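You operate a simulated robot arm through the tools that you are given. There is no shell and no other tool.

You run a simulated robot arm. Do the job below in one go: nothing can be reset, and whatever is moved stays where it is left.

JOB
Put things in order on the counter top. At the end: the tagged top and the black shoe brush on the counter top have changed places; the silver bauble stands on top of the reel of lights; the red bauble stands where the silver bauble stood; whatever was shut is shut again. Leave all else as you found it, and nothing knocked over.

Only the result counts: the job must be done as asked and must still hold three seconds after the hand-in. Knocking over, shifting, dropping, spilling or breaking anything else fails it.

ROBOT AND FRAMES
A 6-joint arm with a two-finger parallel gripper, fixed in place. Base frame: the origin is on the floor under the middle of its stand, x ahead of it, y to its left, z up; the work surface is at about z = 90. Lengths are in cm, angles in degrees, forces in N, time in s.
With the tool pointing down near the work surface it reaches from about 24 to 66 cm from the base axis. Its first joint turns from -66.0 to 66.0 degrees. Payload 2.9 kg.
Tool frame: the origin (TCP) lies between the finger pads and is the grasp point; the fingertips stand 3 cm ahead of it; z points along the fingers, y is the line along which they close. Largest opening 11 cm; finger width 2, thickness 1; the body of the gripper, 4.8 by 11.2 cm, starts 5.5 cm behind the TCP.
Orientation is that of the tool frame in the base frame, as a unit quaternion [w, x, y, z]. With the fingers straight down and closing along the base's y, the tool's x points along the base's -x, its y along +y and its z along -z.

CONTROLS
- The arm moves only by the tool send_rows. Its arguments are lists of equal length, an entry for each row: "rot": the turn, a rotation vector about the base's x, y, z in units of 8 degrees (1.0 is 8 degrees), a list of three; "travel": the shift along the base's x, y, z in units of 25 mm (1.0 is 25 mm), a list of three; "grip": the gripper command, from -1 (shut) to 1 (fully open), values between in proportion. In form: {"rot": [[rx, ry, rz], ...], "travel": [[x, y, z], ...], "grip": [grip, ...]}. A call has 1 to 20 rows; each row shifts and turns the commanded pose from where the row before left it. A call with a number of a shift or a turn outside -1 to 1 is refused whole. Rows are played at 5 a second. More than 5 cm and 8.6 degrees between two rows, or a gripper value outside its range, and nothing of the call is played. A pose out of reach is approached as far as the arm can. The call stops where the force on the tool passes 40 N (or 10 N more than at its start, if that is more) or the arm is blocked; 0.2 s more then pass. The fingers move at their own pace (about 10.8 cm/s each) and stop on an object; they squeeze with about 41 N. The grip force told is the motor's: it shows also when the fingers shut on nothing. Time passes only in rows, and 0.2 s behind the last, so rows that do not move let the fingers close. The reply holds the time, the measured pose of the TCP, the force on the tool along the base axes, the opening and the grip force, in the units named above and with some noise, with the torque about the TCP (base axes, N m) and any sound that the robot's microphone picked up.
- Cameras (640 x 400 px; columns grow to the right, rows downward): "scene" is fixed at [8.83, 44.32, 139.12]; the picture's right is [-0.64, -0.77, 0.00], its down [-0.38, 0.32, -0.87] and it looks along [0.67, -0.56, -0.49] (base axes); focal length 334 px, centre (320, 200). "wrist" rides on the gripper at [7.2, 1.7, -10.3] in the tool frame; the picture's right is [-0.23, 0.97, 0.00], its down [-0.76, -0.18, -0.62] and it looks along [-0.61, -0.14, 0.78] (tool axes); focal length 222 px, centre (320, 200). There is no depth. A picture from a camera that has moved, and an enlarged one, comes with that camera's place and axes in the base frame and with its lens.
- get_image(camera): a new picture of that camera. The clock stands still meanwhile.
- inspect(camera, box): a new picture of the part [left, top, right, bottom] of that camera's present view, enlarged. The clock stands still meanwhile.
- job_done(): hands the job in; it is judged then, once.

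Nothing tells you positions but the pictures and the camera data. Unless the task says otherwise, let go and move clear before handing in.

The tools are called after "Emit:" as a command line: name --argument value ..., lists and objects as JSON in quotes. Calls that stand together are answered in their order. send_rows: Moves the arm, as the interface text tells. Its arguments: {"type":"object","properties":{"rot":{"type":"array"},"travel":{"type":"array"},"grip":{"type":"array"}},"required":["rot","travel","grip"]} The other tools are called the same way: get_image (camera) takes a picture; inspect (camera, box) takes an enlarged picture of a part of a camera's view; job_done () hands the job in.

At the start:

```text
time_s: 0.0
eef_pos: [42.06, 14.36, 119.06]
tcp_rot: [-0.001, 0.0, 1.0, -0.001]
ft_force: [0.3, -0.2, -0.5]
moment: [0.0, 0.02, -0.01]
finger_gap: 11.01
grip_force: 0.0
```

scene: 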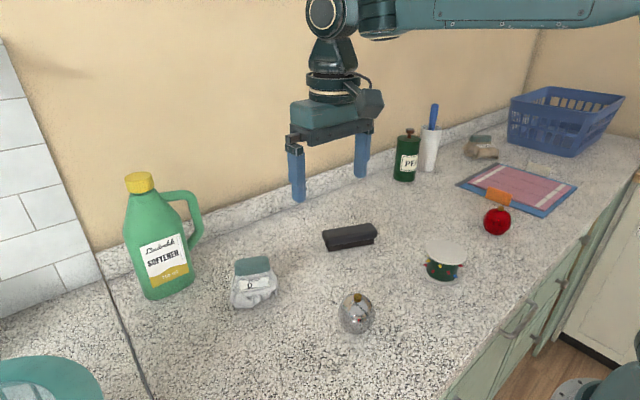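
wrist: 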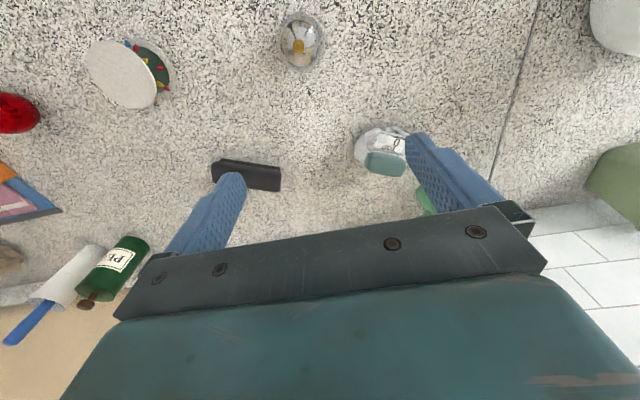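

I see a counter with a softener jug, a grey/teal tagged thing, a black brush, a silver bauble, a light reel with a white top, a red bauble and other items at the back. I'll take enlarged views first to identify and locate things.

Emit:
inspect --camera "scene" --box '[200, 200, 400, 350]'

Emit:
inspect --camera "scene" --box '[380, 90, 620, 290]'

Emit:
inspect --camera "wrist" --box '[60, 0, 440, 220]'

Emit:
inspect --camera "scene" --box '[400, 200, 640, 400]'

```text
2.67 times, centred on (300, 275) of scene
camera zoom: at [8.83, 44.32, 139.12], right [-0.64, -0.77, 0.0], down [-0.38, 0.32, -0.87], along [0.67, -0.56, -0.49], focal length 890 px, centre (373, 0)
```

zoom: 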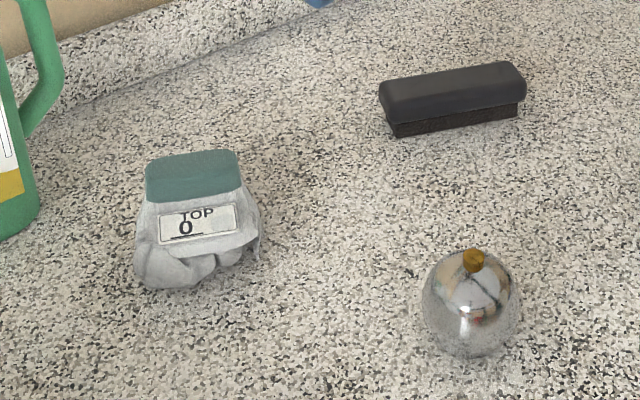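

```text
2.00 times, centred on (500, 190) of scene
camera zoom: at [8.83, 44.32, 139.12], right [-0.64, -0.77, 0.0], down [-0.38, 0.32, -0.87], along [0.67, -0.56, -0.49], focal length 668 px, centre (-40, 220)
```

zoom: 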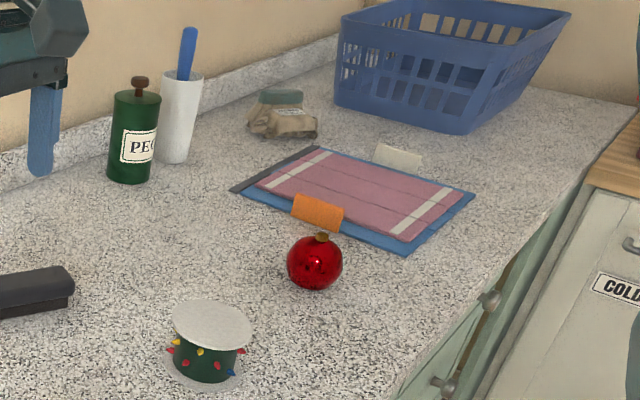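

```text
1.68 times, centred on (250, 110) of wrist
camera zoom: at [34.72, 15.98, 129.3], right [0.23, 0.97, 0.0], down [0.76, -0.18, 0.62], along [0.61, -0.14, -0.78], focal length 374 px, centre (438, 352)
```

zoom: 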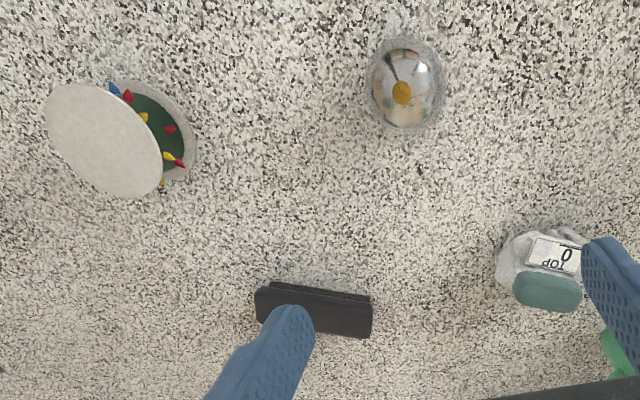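

```text
2.00 times, centred on (520, 300) of scene
camera zoom: at [8.83, 44.32, 139.12], right [-0.64, -0.77, 0.0], down [-0.38, 0.32, -0.87], along [0.67, -0.56, -0.49], focal length 668 px, centre (-80, 0)
```

zoom: 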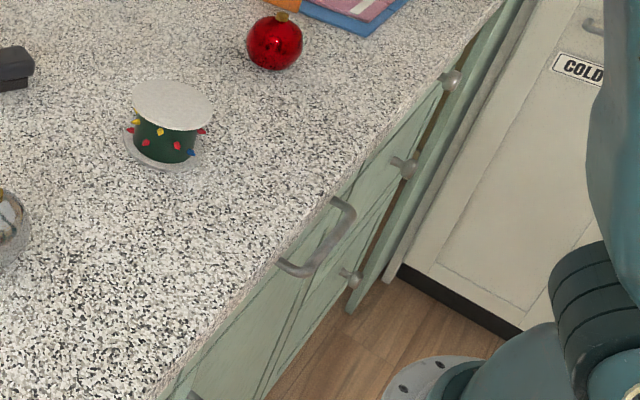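

The silver bauble is near (36, 13), the reel near (34, -10), the red bauble near (34, -34), the brush near (54.5, -3) and a garment tagged "TOP" near (54.4, 23). I want to check the other garment at the back and the other features before moving.

Emit:
inspect --camera "scene" --box '[450, 120, 530, 170]'

Emit:
inspect --camera "scene" --box '[405, 225, 485, 295]'

Emit:
inspect --camera "scene" --box '[470, 180, 530, 240]'

Emit:
inspect --camera "scene" --box '[220, 245, 300, 315]'

Emit:
inspect --camera "scene" --box '[320, 280, 400, 345]'

Emit:
inspect --camera "scene" --box '[310, 210, 390, 260]'

```text
8.00 times, centred on (490, 145) of scene
camera zoom: at [8.83, 44.32, 139.12], right [-0.64, -0.77, 0.0], down [-0.38, 0.32, -0.87], along [0.67, -0.56, -0.49], focal length 2670 px, centre (-1040, 640)
```

zoom: 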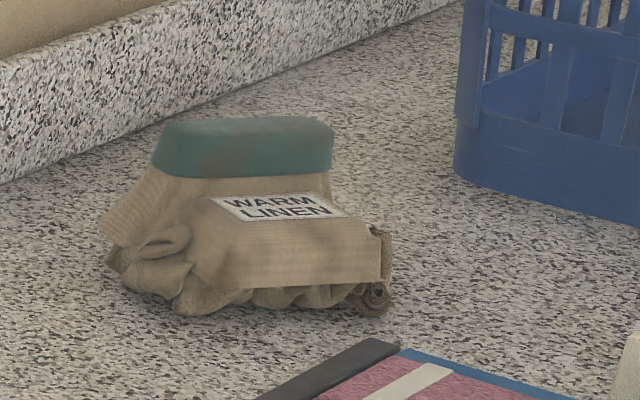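

```text
5.71 times, centred on (445, 260) of scene
camera zoom: at [8.83, 44.32, 139.12], right [-0.64, -0.77, 0.0], down [-0.38, 0.32, -0.87], along [0.67, -0.56, -0.49], focal length 1907 px, centre (-394, -143)
```

zoom: 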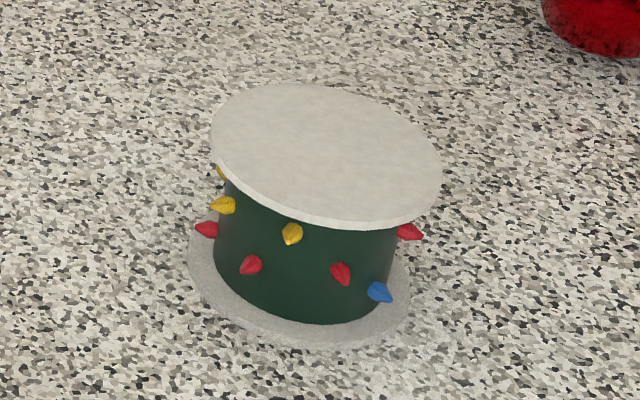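

```text
6.67 times, centred on (500, 210) of scene
camera zoom: at [8.83, 44.32, 139.12], right [-0.64, -0.77, 0.0], down [-0.38, 0.32, -0.87], along [0.67, -0.56, -0.49], focal length 2225 px, centre (-880, 133)
```

zoom: 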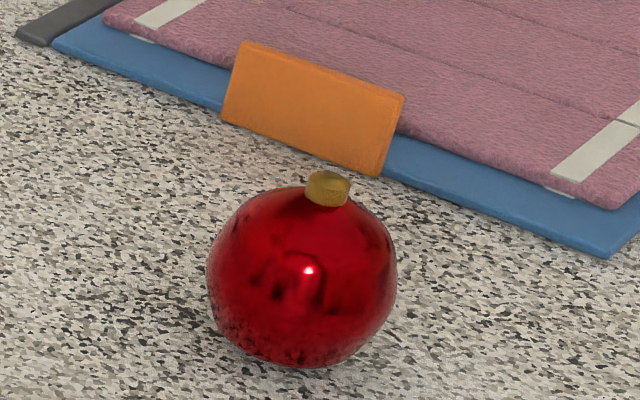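

```text
5.71 times, centred on (260, 280) of scene
camera zoom: at [8.83, 44.32, 139.12], right [-0.64, -0.77, 0.0], down [-0.38, 0.32, -0.87], along [0.67, -0.56, -0.49], focal length 1907 px, centre (663, -257)
```

zoom: 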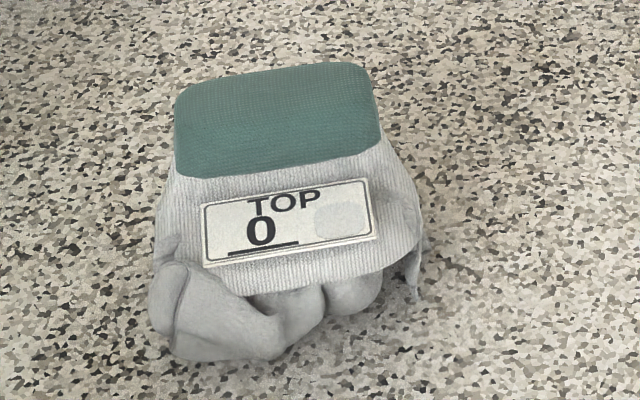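

```text
6.15 times, centred on (360, 312) of scene
camera zoom: at [8.83, 44.32, 139.12], right [-0.64, -0.77, 0.0], down [-0.38, 0.32, -0.87], along [0.67, -0.56, -0.49], focal length 2054 px, centre (74, -492)
```

zoom: 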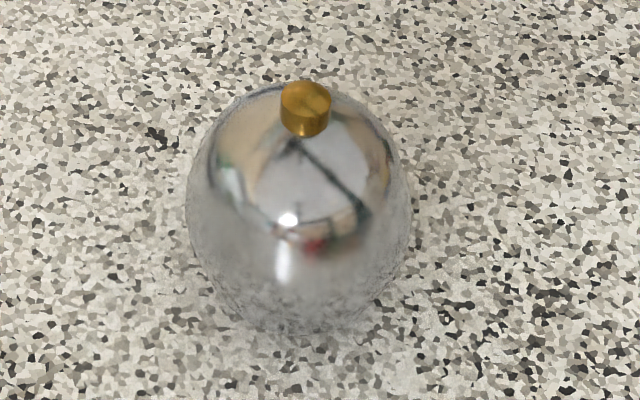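

```text
8.00 times, centred on (350, 235) of scene
camera zoom: at [8.83, 44.32, 139.12], right [-0.64, -0.77, 0.0], down [-0.38, 0.32, -0.87], along [0.67, -0.56, -0.49], focal length 2670 px, centre (80, -80)
```

zoom: 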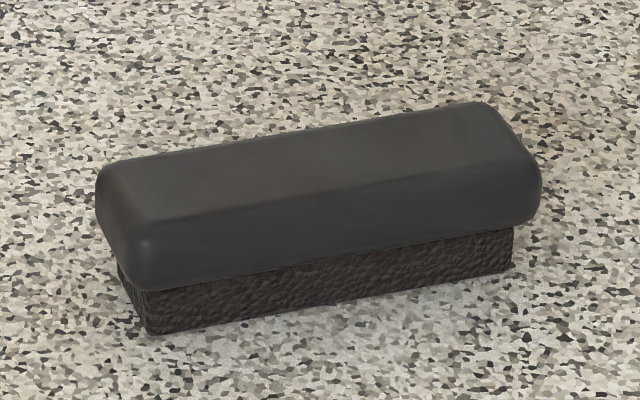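

The grey garment reads "TOP 0", so it is the tagged top; the beige one at the back is "WARM LINEN" and stays put. Next I hover over the silver bauble to refine its position.

Emit:
send_rows --rot '[[0, 0, 0], [0, 0, 0], [0, 0, 0], [0, 0, 0], [0, 0, 0], [0, 0, 0]]' --travel '[[-0.4, -0.08, -0.75], [-0.4, -0.08, -0.75], [-0.4, -0.08, -0.75], [-0.4, -0.08, -0.75], [-0.4, -0.08, -0.75], [-0.38, -0.06, -0.75]]' --grip '[1, 1, 1, 1, 1, 1]'

Emit:
get_image --camera "wrist"

Emit:
get_image --camera "scene"

```text
time_s: 1.4
eef_pos: [35.95, 13.04, 107.7]
tcp_rot: [0.0, 0.001, 1.0, 0.0]
ft_force: [-1.2, 0.0, 0.3]
moment: [0.01, 0.02, -0.02]
finger_gap: 11.0
grip_force: 0.2
```

```text
taken
camera wrist: at [28.71, 14.78, 117.97], right [0.23, 0.97, 0.0], down [0.76, -0.18, 0.62], along [0.61, -0.14, -0.78], focal length 222 px, centre (320, 200)
```

wrist: 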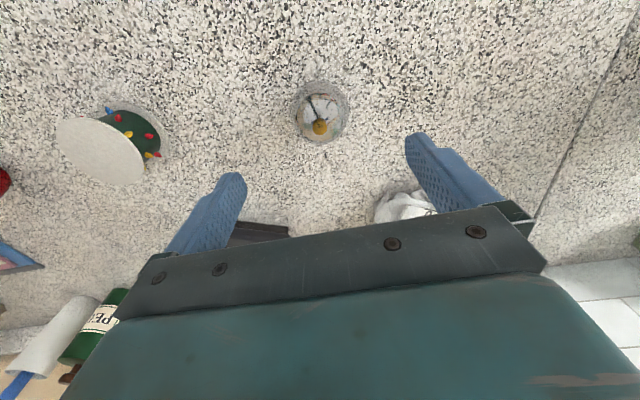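

```text
taken
```

scene: 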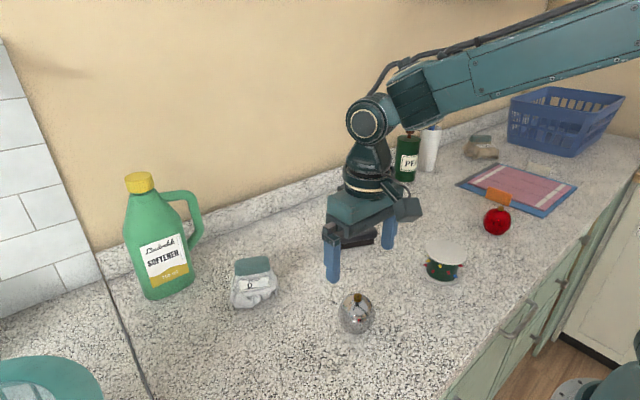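

The bauble shows between the fingers as expected. I'll zoom to refine its centre and size.

Emit:
inspect --camera "wrist" --box '[270, 62, 370, 162]'

Emit:
inspect --camera "wrist" --box '[40, 80, 200, 200]'

```text
4.00 times, centred on (320, 112) of wrist
camera zoom: at [28.71, 14.78, 117.97], right [0.23, 0.97, 0.0], down [0.76, -0.18, 0.62], along [0.61, -0.14, -0.78], focal length 888 px, centre (320, 552)
```

zoom: 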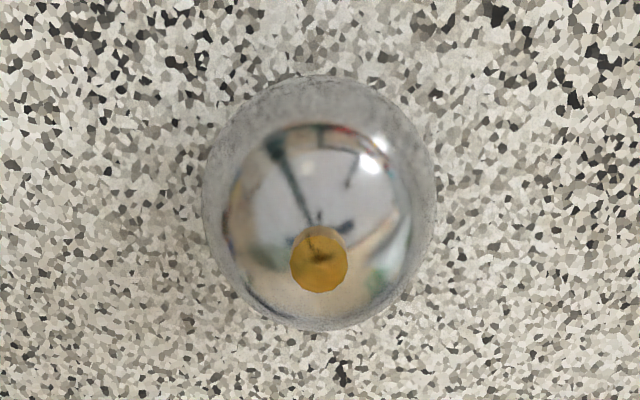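

```text
3.33 times, centred on (120, 140) of wrist
camera zoom: at [28.71, 14.78, 117.97], right [0.23, 0.97, 0.0], down [0.76, -0.18, 0.62], along [0.61, -0.14, -0.78], focal length 740 px, centre (987, 400)
```

zoom: 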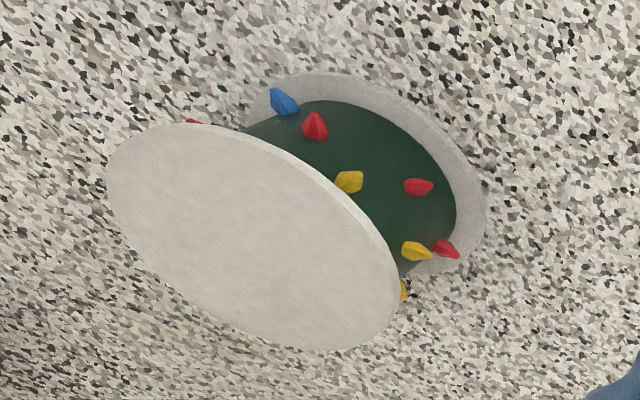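

Silver bauble refined to about (36.3, 13.1), radius about 3.2, with the fingers clear on both sides. Descending to straddle it.

Emit:
send_rows --rot '[[0, 0, 0], [0, 0, 0], [0, 0, 0], [0, 0, 0], [0, 0, 0], [0, 0, 0], [0, 0, 0], [0, 0, 0]]' --travel '[[0.14, 0.03, -0.8], [0, 0, -0.8], [0, 0, -0.8], [0, 0, -0.8], [0, 0, -0.8], [0, 0, -0.6], [0, 0, -0.5], [0, 0, 0]]' --grip '[1, 1, 1, 1, 1, 1, 1, 1]'

Emit:
get_image --camera "wrist"

Emit:
inspect --camera "scene" --box '[280, 220, 440, 360]'

```text
time_s: 3.2
eef_pos: [36.43, 13.23, 94.86]
tcp_rot: [0.001, 0.0, 1.0, -0.001]
ft_force: [-0.7, -0.3, 1.0]
moment: [0.0, 0.02, -0.01]
finger_gap: 10.96
grip_force: 0.2
```

```text
taken
camera wrist: at [29.09, 14.92, 105.24], right [0.23, 0.97, 0.0], down [0.76, -0.18, 0.62], along [0.61, -0.14, -0.78], focal length 222 px, centre (320, 200)
```

wrist: 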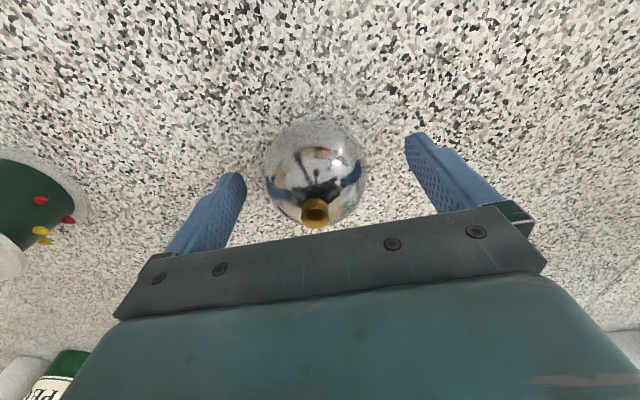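

```text
2.86 times, centred on (360, 290) of scene
camera zoom: at [8.83, 44.32, 139.12], right [-0.64, -0.77, 0.0], down [-0.38, 0.32, -0.87], along [0.67, -0.56, -0.49], focal length 954 px, centre (206, -57)
```

zoom: 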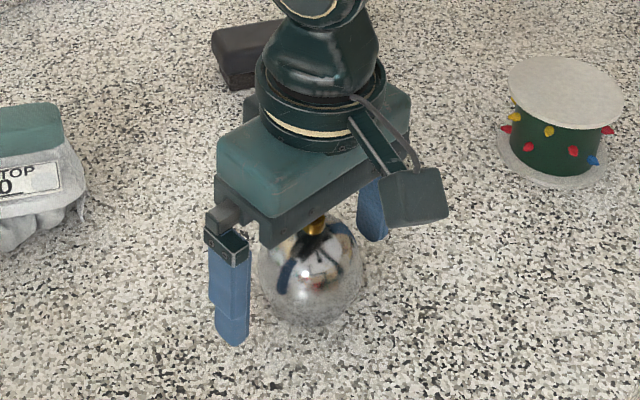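

The bauble sits slightly to the -y side of the finger mid-line. I'll shift a few millimetres and close gently in stages.

Emit:
send_rows --rot '[[0, 0, 0], [0, 0, 0], [0, 0, 0], [0, 0, 0], [0, 0, 0], [0, 0, 0], [0, 0, 0], [0, 0, 0]]' --travel '[[-0.06, -0.1, 0], [0, 0, 0], [0, 0, 0], [0, 0, 0], [0, 0, 0], [0, 0, 0], [0, 0, 0], [0, 0, 0]]' --grip '[1, 0.5, 0.3, 0.22, 0.18, 0.14, 0.1, 0.1]'

Emit:
get_image --camera "wrist"

```text
time_s: 5.0
eef_pos: [36.24, 13.04, 94.84]
tcp_rot: [0.0, 0.0, 1.0, 0.0]
ft_force: [-0.3, -0.2, 0.0]
moment: [0.02, -0.01, 0.01]
finger_gap: 6.18
grip_force: 41.1
```

```text
taken
camera wrist: at [28.95, 14.66, 105.27], right [0.23, 0.97, 0.0], down [0.76, -0.18, 0.62], along [0.61, -0.14, -0.78], focal length 222 px, centre (320, 200)
```

wrist: 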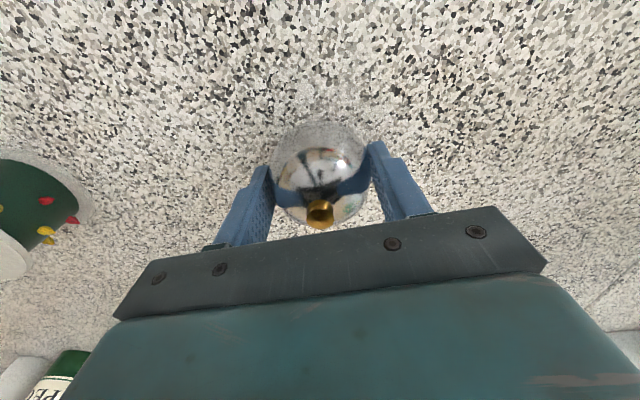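

Gripped with a 6.18 cm gap and about 41 N. Now lifting and carrying it to a hover point above the reel at about (34, -10.4).

Emit:
send_rows --rot '[[0, 0, 0], [0, 0, 0], [0, 0, 0], [0, 0, 0], [0, 0, 0], [0, 0, 0], [0, 0, 0], [0, 0, 0], [0, 0, 0], [0, 0, 0], [0, 0, 0], [0, 0, 0], [0, 0, 0], [0, 0, 0], [0, 0, 0], [0, 0, 0], [0, 0, 0], [0, 0, 0], [0, 0, 0], [0, 0, 0]]' --travel '[[0, 0, 0.4], [0, 0, 0.8], [0, 0, 0.8], [0, 0, 0.8], [0, 0, 0.8], [0, 0, 0.8], [0, 0, 0.8], [-0.04, -0.38, 0], [-0.08, -0.9, 0], [-0.08, -0.9, 0], [-0.08, -0.9, 0], [-0.08, -0.9, 0], [-0.08, -0.9, 0], [-0.08, -0.9, 0], [-0.08, -0.9, 0], [-0.08, -0.9, 0], [-0.08, -0.8, 0], [-0.08, -0.6, 0], [-0.04, -0.4, 0], [0, 0, 0]]' --grip '[0.1, 0.1, 0.1, 0.1, 0.1, 0.1, 0.1, 0.1, 0.1, 0.1, 0.1, 0.1, 0.1, 0.1, 0.1, 0.1, 0.1, 0.1, 0.1, 0.1]'

Emit:
get_image --camera "wrist"

Emit:
get_image --camera "scene"

```text
time_s: 9.2
eef_pos: [34.0, -10.51, 107.87]
tcp_rot: [0.0, 0.0, 1.0, -0.001]
ft_force: [-0.1, 0.3, -0.3]
moment: [0.04, 0.01, 0.02]
finger_gap: 6.16
grip_force: 41.0
```

```text
taken
camera wrist: at [26.75, -8.77, 118.29], right [0.23, 0.97, 0.0], down [0.76, -0.18, 0.62], along [0.61, -0.14, -0.78], focal length 222 px, centre (320, 200)
```

wrist: 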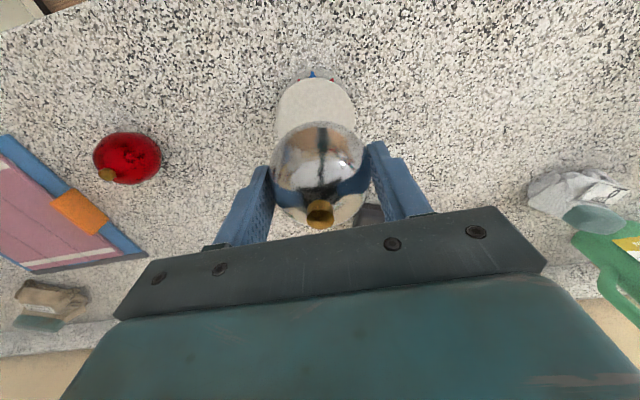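

```text
taken
```

scene: 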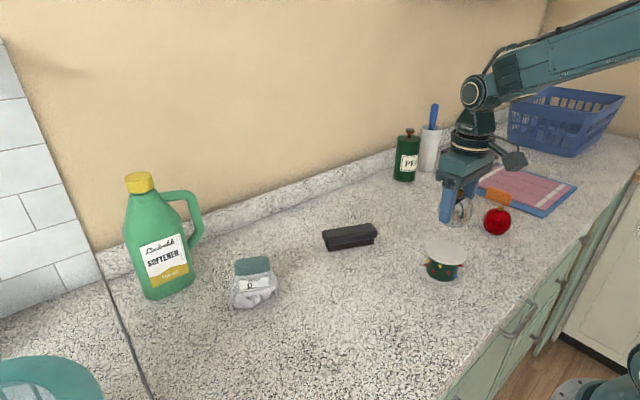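

Emit:
inspect --camera "wrist" --box '[240, 50, 400, 150]'

Emit:
inspect --camera "scene" --box '[405, 170, 525, 290]'

```text
4.00 times, centred on (320, 100) of wrist
camera zoom: at [26.75, -8.77, 118.29], right [0.23, 0.97, 0.0], down [0.76, -0.18, 0.62], along [0.61, -0.14, -0.78], focal length 888 px, centre (320, 600)
```

zoom: 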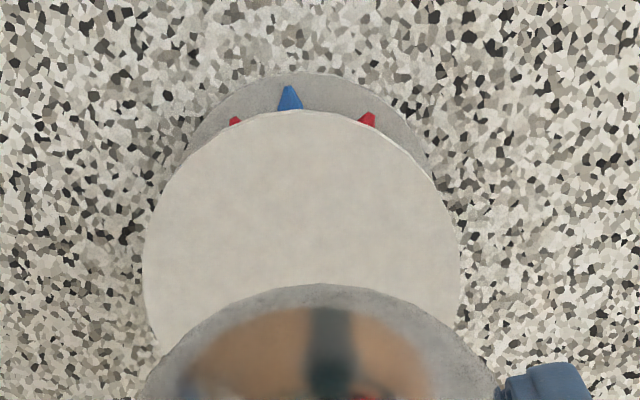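

```text
3.33 times, centred on (465, 230) of scene
camera zoom: at [8.83, 44.32, 139.12], right [-0.64, -0.77, 0.0], down [-0.38, 0.32, -0.87], along [0.67, -0.56, -0.49], focal length 1113 px, centre (-163, 100)
```

zoom: 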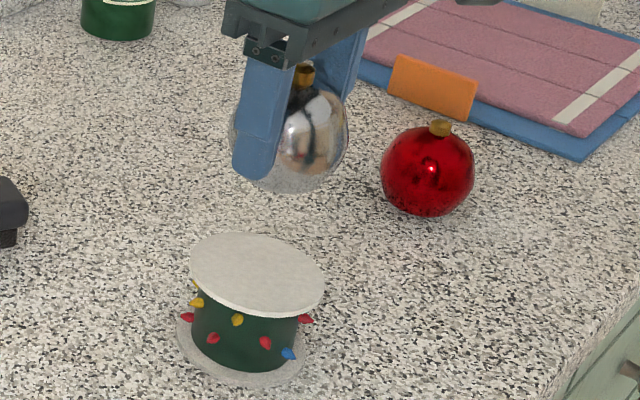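

The held bauble lines up with the reel's top disc, whose centre I take at about (34, -10.6) with the top at z about 95.9. I'll lower to just above the disc first.

Emit:
send_rows --rot '[[0, 0, 0], [0, 0, 0], [0, 0, 0], [0, 0, 0], [0, 0, 0], [0, 0, 0]]' --travel '[[0, 0, -0.5], [0.04, 0, -0.6], [0, 0, -0.6], [0, 0, -0.5], [0, 0, -0.3], [0, 0, 0]]' --grip '[0.1, 0.1, 0.1, 0.1, 0.1, 0.1]'

Emit:
inspect --camera "wrist" --box '[240, 80, 400, 240]'

Emit:
inspect --camera "scene" --box '[405, 190, 505, 290]'

```text
time_s: 10.6
eef_pos: [34.19, -10.48, 101.62]
tcp_rot: [0.0, 0.0, 1.0, 0.0]
ft_force: [-0.2, 0.5, 0.4]
moment: [-0.04, 0.0, 0.0]
finger_gap: 6.14
grip_force: 40.7
```

```text
2.50 times, centred on (320, 160) of wrist
camera zoom: at [26.9, -8.82, 112.01], right [0.23, 0.97, 0.0], down [0.76, -0.18, 0.62], along [0.61, -0.14, -0.78], focal length 555 px, centre (320, 300)
```

zoom: 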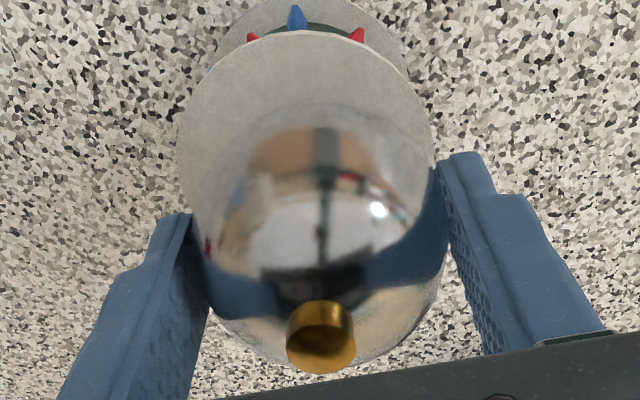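

```text
4.00 times, centred on (455, 240) of scene
camera zoom: at [8.83, 44.32, 139.12], right [-0.64, -0.77, 0.0], down [-0.38, 0.32, -0.87], along [0.67, -0.56, -0.49], focal length 1335 px, centre (-220, 40)
```

zoom: 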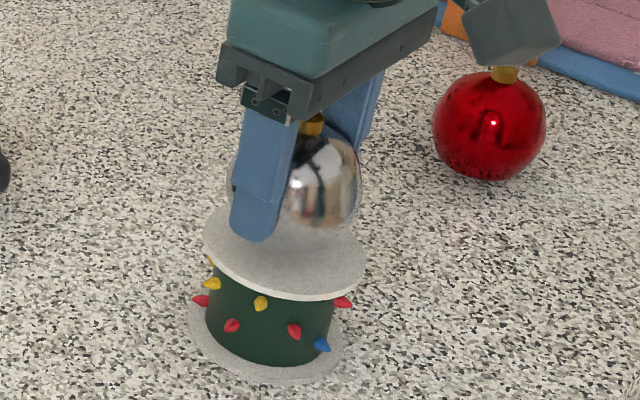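

The disc is about 3 mm further to -y than the bauble. I'll shift that much and lower slowly, checking force.

Emit:
send_rows --rot '[[0, 0, 0], [0, 0, 0], [0, 0, 0], [0, 0, 0]]' --travel '[[0, -0.12, 0], [0, 0, -0.1], [0, 0, -0.1], [0, 0, 0]]' --grip '[0.1, 0.1, 0.1, 0.1]'

Emit:
inspect --camera "scene" --box '[415, 210, 495, 290]'

```text
time_s: 11.6
eef_pos: [34.1, -10.88, 101.19]
tcp_rot: [0.0, -0.001, 1.0, 0.0]
ft_force: [0.3, -0.1, 0.4]
moment: [0.01, -0.02, 0.02]
finger_gap: 6.16
grip_force: 41.0
```

```text
5.00 times, centred on (455, 250) of scene
camera zoom: at [8.83, 44.32, 139.12], right [-0.64, -0.77, 0.0], down [-0.38, 0.32, -0.87], along [0.67, -0.56, -0.49], focal length 1669 px, centre (-355, -50)
```

zoom: 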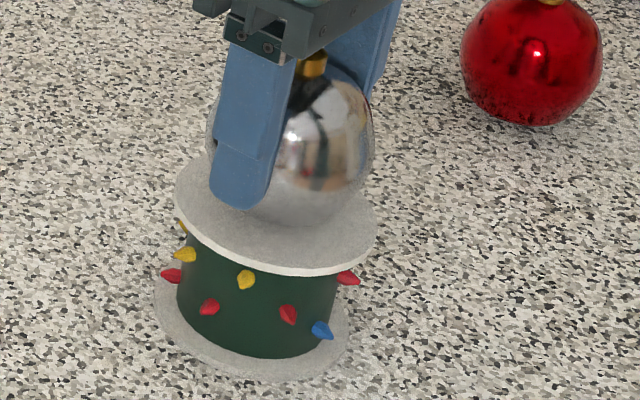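

Still free of contact. Continuing down in 1 mm steps.

Emit:
send_rows --rot '[[0, 0, 0], [0, 0, 0], [0, 0, 0], [0, 0, 0]]' --travel '[[0, 0, -0.04], [0, 0, -0.04], [0, 0, -0.04], [0, 0, 0]]' --grip '[0.1, 0.1, 0.1, 0.1]'

```text
time_s: 12.6
eef_pos: [34.12, -10.7, 100.89]
tcp_rot: [0.0, 0.001, 1.0, 0.0]
ft_force: [-0.9, 1.1, 5.2]
moment: [0.04, 0.03, 0.01]
finger_gap: 6.16
grip_force: 41.4
```

Contact felt at about 5 N, so the bauble is resting on the disc. Opening the fingers in small stages.

Emit:
send_rows --rot '[[0, 0, 0], [0, 0, 0], [0, 0, 0], [0, 0, 0], [0, 0, 0], [0, 0, 0], [0, 0, 0], [0, 0, 0]]' --travel '[[0, 0, 0], [0, 0, 0], [0, 0, 0], [0, 0, 0], [0, 0, 0], [0, 0, 0], [0, 0, 0], [0, 0, 0]]' --grip '[0.13, 0.16, 0.2, 0.25, 0.35, 0.5, 0.7, 0.7]'

Emit:
get_image --camera "wrist"

Emit:
inspect --camera "scene" --box '[415, 210, 495, 290]'

```text
time_s: 14.4
eef_pos: [34.12, -10.86, 100.93]
tcp_rot: [0.0, 0.0, 1.0, 0.001]
ft_force: [0.7, -0.4, 0.5]
moment: [0.02, 0.01, -0.01]
finger_gap: 9.32
grip_force: 0.0
```

```text
taken
camera wrist: at [26.87, -9.08, 111.23], right [0.23, 0.97, 0.0], down [0.76, -0.18, 0.62], along [0.61, -0.14, -0.78], focal length 222 px, centre (320, 200)
```

wrist: 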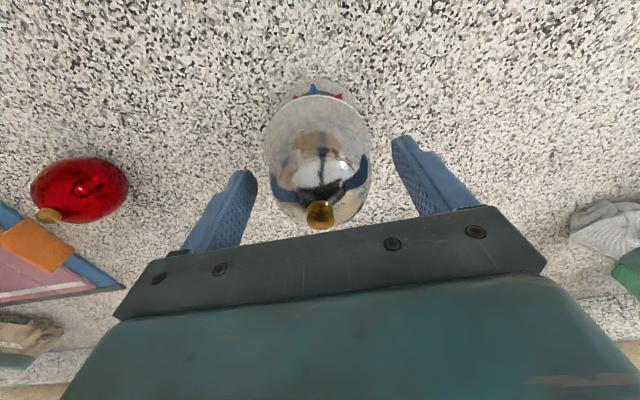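

```text
5.00 times, centred on (455, 250) of scene
camera zoom: at [8.83, 44.32, 139.12], right [-0.64, -0.77, 0.0], down [-0.38, 0.32, -0.87], along [0.67, -0.56, -0.49], focal length 1669 px, centre (-355, -50)
```

zoom: 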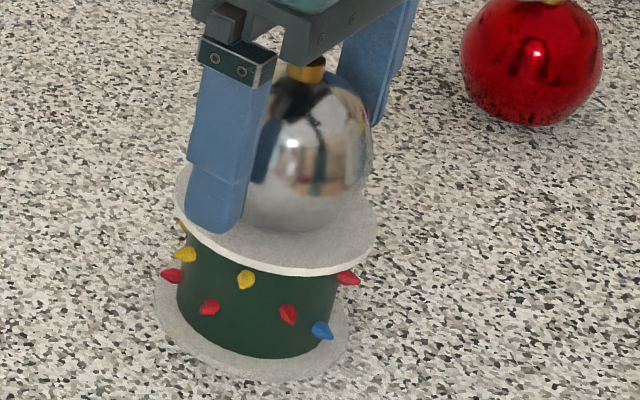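

The bauble stands by itself on the reel. Rising straight up and clear, then checking it.

Emit:
send_rows --rot '[[0, 0, 0], [0, 0, 0], [0, 0, 0], [0, 0, 0], [0, 0, 0], [0, 0, 0], [0, 0, 0], [0, 0, 0]]' --travel '[[0, 0, 0.3], [0, 0, 0.6], [0, 0, 0.7], [0, 0, 0.8], [0, 0, 0.8], [0, 0, 0.8], [0, 0, 0.6], [0, 0, 0]]' --grip '[0.8, 0.8, 0.9, 1, 1, 1, 1, 1]'

Emit:
get_image --camera "wrist"

Emit:
inspect --camera "scene" --box '[415, 190, 525, 290]'

```text
time_s: 16.2
eef_pos: [34.07, -10.64, 112.31]
tcp_rot: [0.0, 0.0, 1.0, 0.0]
ft_force: [-0.8, 0.0, 0.3]
moment: [0.03, 0.01, -0.03]
finger_gap: 11.0
grip_force: 0.1
```

```text
taken
camera wrist: at [26.82, -9.07, 122.76], right [0.23, 0.97, 0.0], down [0.76, -0.18, 0.62], along [0.61, -0.14, -0.78], focal length 222 px, centre (320, 200)
```

wrist: 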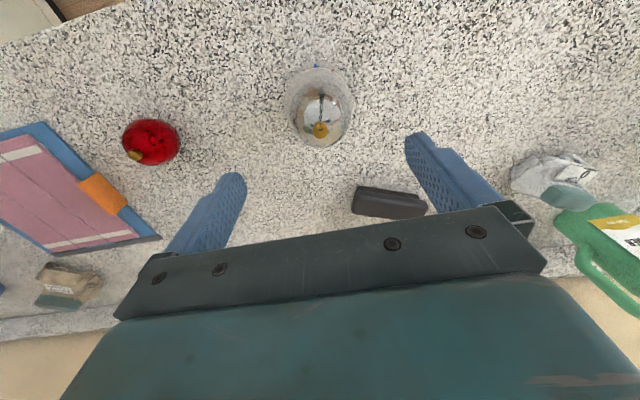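

```text
4.00 times, centred on (470, 240) of scene
camera zoom: at [8.83, 44.32, 139.12], right [-0.64, -0.77, 0.0], down [-0.38, 0.32, -0.87], along [0.67, -0.56, -0.49], focal length 1335 px, centre (-280, 40)
```

zoom: 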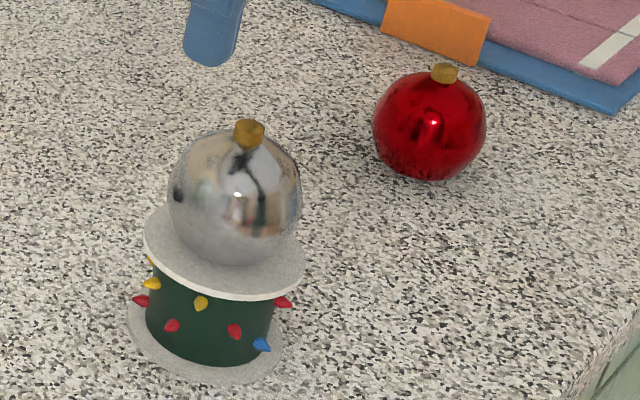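

The silver bauble is stable on the reel. Moving over the red bauble at about (34, -34.5) to refine.

Emit:
send_rows --rot '[[0, 0, 0], [0, 0, 0], [0, 0, 0], [0, 0, 0], [0, 0, 0], [0, 0, 0], [0, 0, 0], [0, 0, 0], [0, 0, 0], [0, 0, 0], [0, 0, 0], [0, 0, 0], [0, 0, 0]]' --travel '[[0, -0.4, 0], [0, -0.8, 0], [0, -0.9, 0], [0, -0.9, 0], [0, -0.9, 0], [0, -0.9, 0], [0, -0.9, 0], [0, -0.9, -0.2], [0, -0.9, -0.4], [0, -0.8, -0.4], [0, -0.7, -0.4], [0, -0.5, -0.3], [0, 0, 0]]' --grip '[1, 1, 1, 1, 1, 1, 1, 1, 1, 1, 1, 1, 1]'

Emit:
get_image --camera "wrist"

Emit:
get_image --camera "scene"

```text
time_s: 19.0
eef_pos: [34.23, -34.62, 108.15]
tcp_rot: [0.0, 0.0, 1.0, 0.0]
ft_force: [0.0, 1.3, 0.5]
moment: [0.0, 0.02, -0.01]
finger_gap: 10.99
grip_force: 0.0
```

```text
taken
camera wrist: at [26.87, -32.88, 118.41], right [0.23, 0.97, 0.0], down [0.76, -0.18, 0.62], along [0.61, -0.14, -0.78], focal length 222 px, centre (320, 200)
```

wrist: 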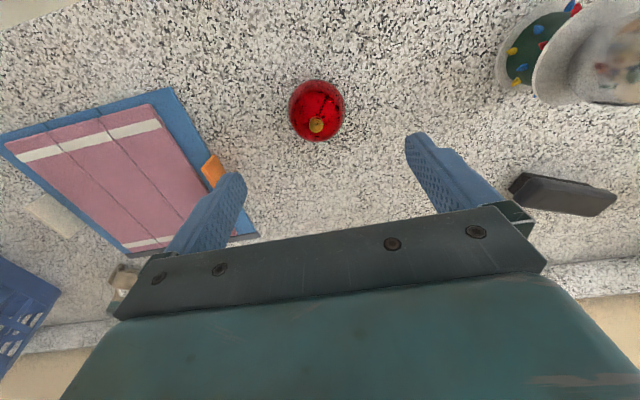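

```text
taken
```

scene: 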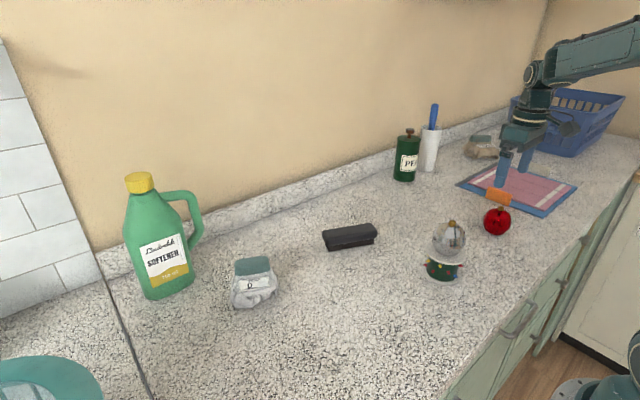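

Emit:
inspect --camera "wrist" --box '[270, 62, 370, 162]'

Emit:
inspect --camera "scene" --box '[405, 170, 545, 290]'

```text
4.00 times, centred on (320, 112) of wrist
camera zoom: at [26.87, -32.88, 118.41], right [0.23, 0.97, 0.0], down [0.76, -0.18, 0.62], along [0.61, -0.14, -0.78], focal length 888 px, centre (320, 552)
```

zoom: 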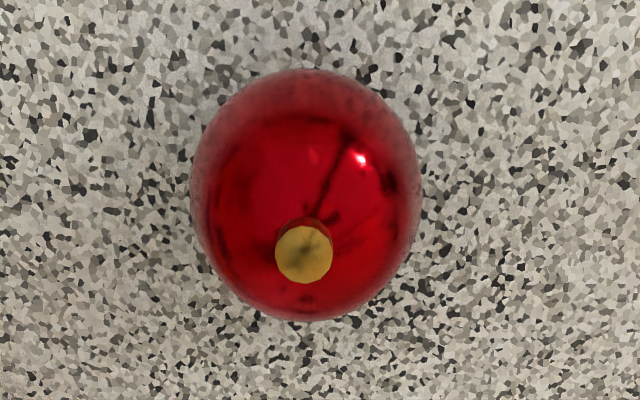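

```text
3.33 times, centred on (475, 230) of scene
camera zoom: at [8.83, 44.32, 139.12], right [-0.64, -0.77, 0.0], down [-0.38, 0.32, -0.87], along [0.67, -0.56, -0.49], focal length 1113 px, centre (-197, 100)
```

zoom: 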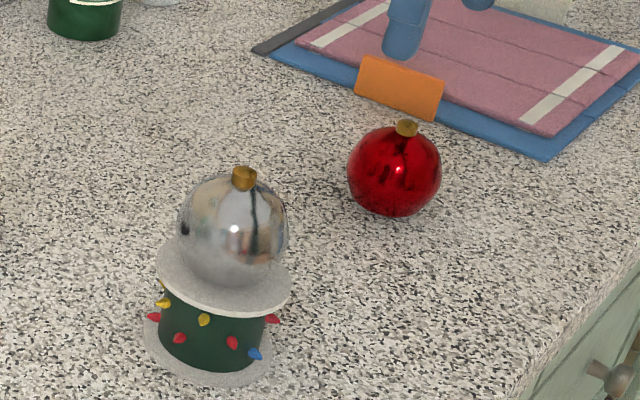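

Red bauble is at about (34.3, -34.95), radius about 3.1. Descending to straddle it and looking again before closing.

Emit:
send_rows --rot '[[0, 0, 0], [0, 0, 0], [0, 0, 0], [0, 0, 0], [0, 0, 0], [0, 0, 0], [0, 0, 0], [0, 0, 0]]' --travel '[[0, -0.12, -0.6], [0, 0, -0.8], [0, 0, -0.8], [0, 0, -0.8], [0, 0, -0.8], [0, 0, -0.8], [0, 0, -0.7], [0, 0, 0]]' --grip '[1, 1, 1, 1, 1, 1, 1, 1]'

Emit:
get_image --camera "wrist"

```text
time_s: 20.8
eef_pos: [34.2, -34.77, 94.9]
tcp_rot: [0.0, 0.0, 1.0, 0.001]
ft_force: [1.0, 0.1, -1.0]
moment: [0.04, 0.02, -0.02]
finger_gap: 10.98
grip_force: 0.0
```

```text
taken
camera wrist: at [26.89, -33.16, 105.22], right [0.23, 0.97, 0.0], down [0.76, -0.18, 0.62], along [0.61, -0.14, -0.78], focal length 222 px, centre (320, 200)
```

wrist: 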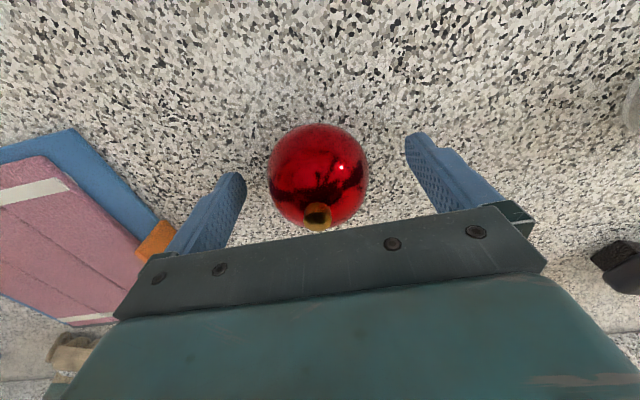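

Nearly centred, so I close gently in stages.

Emit:
send_rows --rot '[[0, 0, 0], [0, 0, 0], [0, 0, 0], [0, 0, 0], [0, 0, 0], [0, 0, 0], [0, 0, 0], [0, 0, 0]]' --travel '[[0, -0.05, 0], [0, 0, 0], [0, 0, 0], [0, 0, 0], [0, 0, 0], [0, 0, 0], [0, 0, 0], [0, 0, 0]]' --grip '[1, 0.5, 0.3, 0.22, 0.18, 0.14, 0.1, 0.08]'

Emit:
get_image --camera "wrist"

```text
time_s: 22.6
eef_pos: [34.14, -34.89, 94.92]
tcp_rot: [0.0, 0.0, 1.0, -0.001]
ft_force: [-0.3, 0.2, 0.3]
moment: [0.02, -0.01, 0.01]
finger_gap: 6.17
grip_force: 41.2
```

```text
taken
camera wrist: at [26.89, -33.29, 105.24], right [0.23, 0.97, 0.0], down [0.76, -0.18, 0.62], along [0.61, -0.14, -0.78], focal length 222 px, centre (320, 200)
```

wrist: 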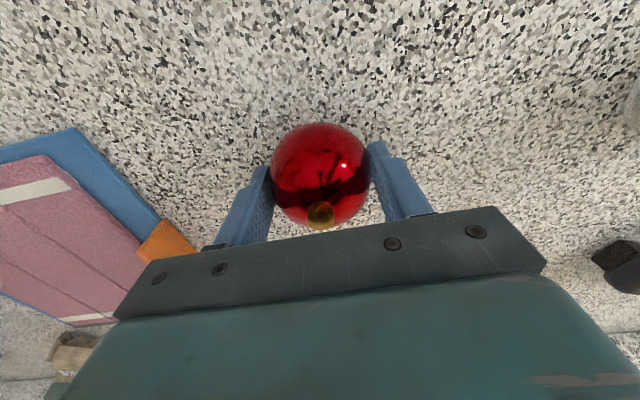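

Red bauble gripped. Lifting high enough to clear the silver bauble on the reel and carrying it toward the silver bauble's old spot.

Emit:
send_rows --rot '[[0, 0, 0], [0, 0, 0], [0, 0, 0], [0, 0, 0], [0, 0, 0], [0, 0, 0], [0, 0, 0], [0, 0, 0], [0, 0, 0], [0, 0, 0], [0, 0, 0]]' --travel '[[0, 0, 0.3], [0, 0, 0.6], [0, 0, 0.9], [0, 0, 0.9], [0, 0, 0.9], [0, 0, 0.9], [0, 0, 0.9], [0, 0, 0.9], [0, 0, 0.9], [0, 0, 0.8], [0, 0, 0]]' --grip '[0.08, 0.08, 0.08, 0.08, 0.08, 0.08, 0.08, 0.08, 0.08, 0.08, 0.08]'

Emit:
send_rows --rot '[[0, 0, 0], [0, 0, 0], [0, 0, 0], [0, 0, 0], [0, 0, 0], [0, 0, 0], [0, 0, 0], [0, 0, 0], [0, 0, 0], [0, 0, 0], [0, 0, 0], [0, 0, 0], [0, 0, 0], [0, 0, 0], [0, 0, 0], [0, 0, 0], [0, 0, 0], [0, 0, 0], [0, 0, 0], [0, 0, 0]]' --travel '[[0.04, 0.5, 0], [0.04, 0.8, 0], [0.04, 1, 0], [0.04, 1, 0], [0.04, 1, 0], [0.04, 1, 0], [0.04, 1, 0], [0.04, 1, 0], [0.04, 1, 0], [0.04, 1, 0], [0.04, 1, 0], [0.04, 1, 0], [0.04, 1, 0], [0.04, 1, 0], [0.04, 1, 0], [0.04, 1, 0], [0.04, 1, 0], [0.04, 1, 0], [0.04, 1, 0], [0.02, 0.8, 0]]' --grip '[0.08, 0.08, 0.08, 0.08, 0.08, 0.08, 0.08, 0.08, 0.08, 0.08, 0.08, 0.08, 0.08, 0.08, 0.08, 0.08, 0.08, 0.08, 0.08, 0.08]'

Emit:
get_image --camera "scene"

```text
time_s: 25.0
eef_pos: [34.13, -34.87, 115.11]
tcp_rot: [0.001, 0.0, 1.0, 0.0]
ft_force: [0.1, -0.3, 0.2]
moment: [0.02, -0.02, 0.01]
finger_gap: 6.17
grip_force: 40.9
```

```text
time_s: 29.2
eef_pos: [36.12, 12.77, 114.98]
tcp_rot: [0.0, 0.0, 1.0, 0.0]
ft_force: [-0.2, -0.2, -0.1]
moment: [-0.02, 0.01, -0.02]
finger_gap: 6.16
grip_force: 40.6
```

```text
taken
```

scene: 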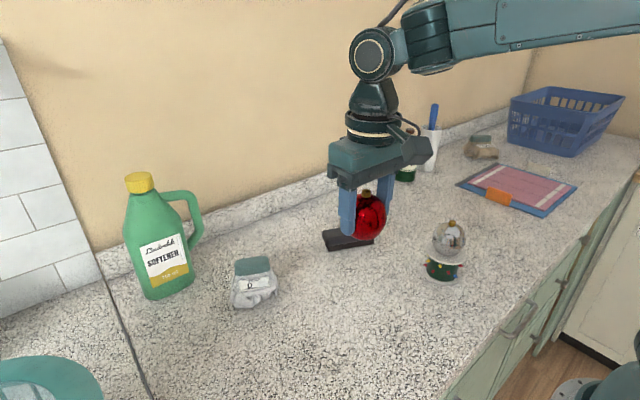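

The red bauble is over the spot. Lowering to just above the counter.

Emit:
send_rows --rot '[[0, 0, 0], [0, 0, 0], [0, 0, 0], [0, 0, 0], [0, 0, 0], [0, 0, 0], [0, 0, 0], [0, 0, 0], [0, 0, 0], [0, 0, 0], [0, 0, 0], [0, 0, 0]]' --travel '[[0, 0.08, -0.4], [0, 0, -0.8], [0, 0, -0.9], [0, 0, -0.9], [0, 0, -0.9], [0, 0, -0.9], [0, 0, -0.9], [0, 0, -0.8], [0, 0, -0.6], [0, 0, -0.4], [0, 0, -0.3], [0, 0, 0]]' --grip '[0.08, 0.08, 0.08, 0.08, 0.08, 0.08, 0.08, 0.08, 0.08, 0.08, 0.08, 0.08]'

Emit:
get_image --camera "wrist"

Emit:
get_image --camera "scene"

```text
time_s: 31.8
eef_pos: [36.04, 12.93, 95.32]
tcp_rot: [0.001, 0.0, 1.0, 0.0]
ft_force: [-0.7, 0.7, -0.2]
moment: [-0.03, -0.04, 0.0]
finger_gap: 6.18
grip_force: 40.5
```

```text
taken
camera wrist: at [28.85, 14.68, 105.69], right [0.23, 0.97, 0.0], down [0.76, -0.18, 0.62], along [0.61, -0.14, -0.78], focal length 222 px, centre (320, 200)
```

wrist: 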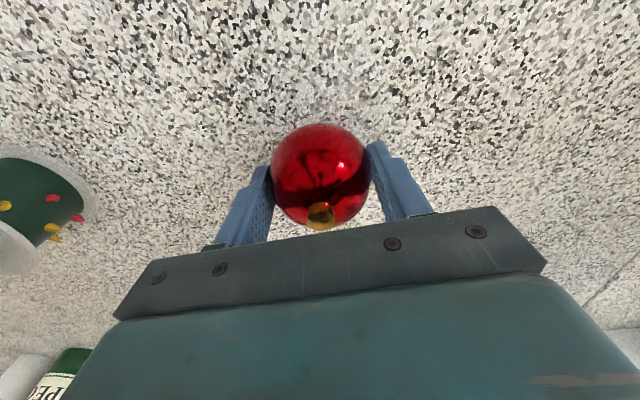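

```text
taken
```

scene: 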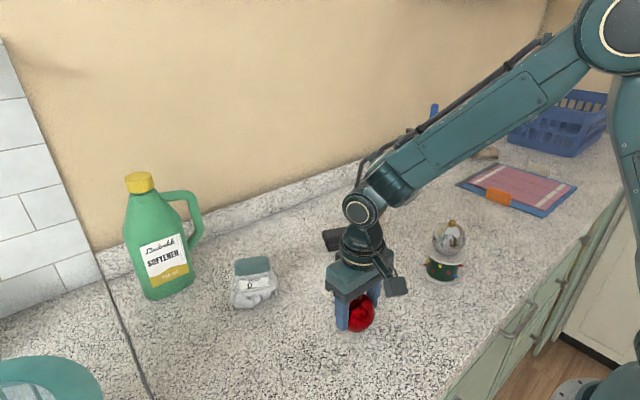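

The red bauble is 4 mm above the counter, at the silver bauble's old place in the picture. Lowering the last bit.

Emit:
send_rows --rot '[[0, 0, 0], [0, 0, 0], [0, 0, 0], [0, 0, 0], [0, 0, 0]]' --travel '[[0, 0.02, -0.04], [0, 0, -0.04], [0, 0, -0.04], [0, 0, -0.03], [0, 0, 0]]' --grip '[0.08, 0.08, 0.08, 0.08, 0.08]'

```text
time_s: 33.0
eef_pos: [36.16, 13.05, 95.11]
tcp_rot: [0.0, 0.0, 1.0, -0.001]
ft_force: [-0.4, -0.4, -0.2]
moment: [-0.01, 0.01, 0.05]
finger_gap: 6.18
grip_force: 40.8
```

Emit:
send_rows --rot '[[0, 0, 0], [0, 0, 0], [0, 0, 0]]' --travel '[[0, 0, -0.04], [0, 0, -0.03], [0, 0, 0]]' --grip '[0.08, 0.08, 0.08]'

```text
time_s: 33.8
eef_pos: [36.07, 12.98, 95.04]
tcp_rot: [0.0, 0.0, 1.0, 0.0]
ft_force: [-4.4, -1.3, 15.0]
moment: [-0.05, 0.16, -0.01]
finger_gap: 6.17
grip_force: 40.8
```

Firm contact with the counter. I'll ease up half a millimetre and open in stages.

Emit:
send_rows --rot '[[0, 0, 0], [0, 0, 0], [0, 0, 0], [0, 0, 0], [0, 0, 0], [0, 0, 0], [0, 0, 0], [0, 0, 0], [0, 0, 0], [0, 0, 0]]' --travel '[[0, 0, 0.03], [0, 0, 0], [0, 0, 0], [0, 0, 0], [0, 0, 0], [0, 0, 0], [0, 0, 0], [0, 0, 0], [0, 0, 0], [0, 0, 0]]' --grip '[0.08, 0.08, 0.13, 0.16, 0.2, 0.25, 0.35, 0.5, 0.7, 0.9]'

Emit:
get_image --camera "wrist"

```text
time_s: 36.0
eef_pos: [36.25, 12.99, 94.94]
tcp_rot: [0.0, -0.001, 1.0, 0.0]
ft_force: [0.7, 0.4, -0.6]
moment: [-0.03, 0.01, 0.0]
finger_gap: 10.45
grip_force: 0.1
```

```text
taken
camera wrist: at [28.84, 14.73, 105.24], right [0.23, 0.97, 0.0], down [0.76, -0.18, 0.62], along [0.61, -0.14, -0.78], focal length 222 px, centre (320, 200)
```

wrist: 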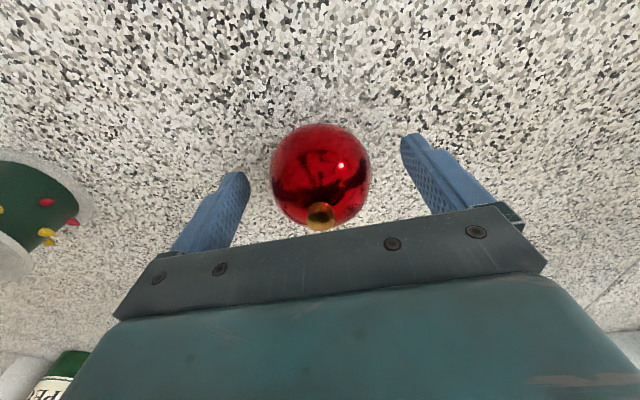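

The red bauble stands freely. Rising and moving to view the brush from above.

Emit:
send_rows --rot '[[0, 0, 0], [0, 0, 0], [0, 0, 0], [0, 0, 0], [0, 0, 0], [0, 0, 0], [0, 0, 0], [0, 0, 0], [0, 0, 0], [0, 0, 0], [0, 0, 0], [0, 0, 0], [0, 0, 0], [0, 0, 0], [0, 0, 0], [0, 0, 0], [0, 0, 0]]' --travel '[[0, 0, 0.3], [0, 0, 0.6], [0, 0, 0.9], [0, 0, 0.9], [0, 0, 0.9], [0, 0, 0.9], [0, 0, 0.9], [0, 0, 0.6], [0.7, -0.6, 0], [0.8, -0.7, 0], [0.9, -0.8, 0], [0.9, -0.8, 0], [0.9, -0.8, 0], [0.9, -0.8, 0], [0.8, -0.8, 0], [0.7, -0.7, 0], [0, 0, 0]]' --grip '[1, 1, 1, 1, 1, 1, 1, 1, 1, 1, 1, 1, 1, 1, 1, 1, 1]'

Emit:
get_image --camera "wrist"

Emit:
get_image --camera "scene"

```text
time_s: 39.6
eef_pos: [52.67, -1.88, 110.0]
tcp_rot: [0.0, -0.001, 1.0, 0.001]
ft_force: [-0.3, 0.3, -0.7]
moment: [-0.01, -0.02, -0.01]
finger_gap: 10.99
grip_force: 0.1
```

```text
taken
camera wrist: at [45.32, -0.2, 120.3], right [0.23, 0.97, 0.0], down [0.76, -0.18, 0.62], along [0.61, -0.14, -0.78], focal length 222 px, centre (320, 200)
```

wrist: 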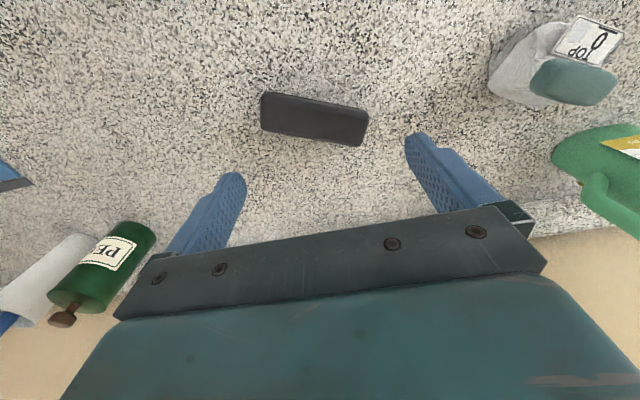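

```text
taken
```

scene: 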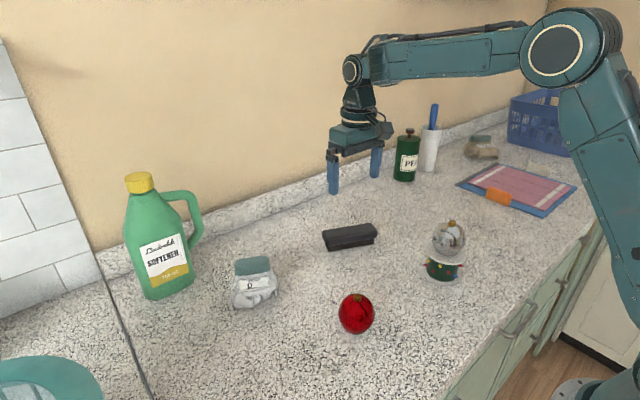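

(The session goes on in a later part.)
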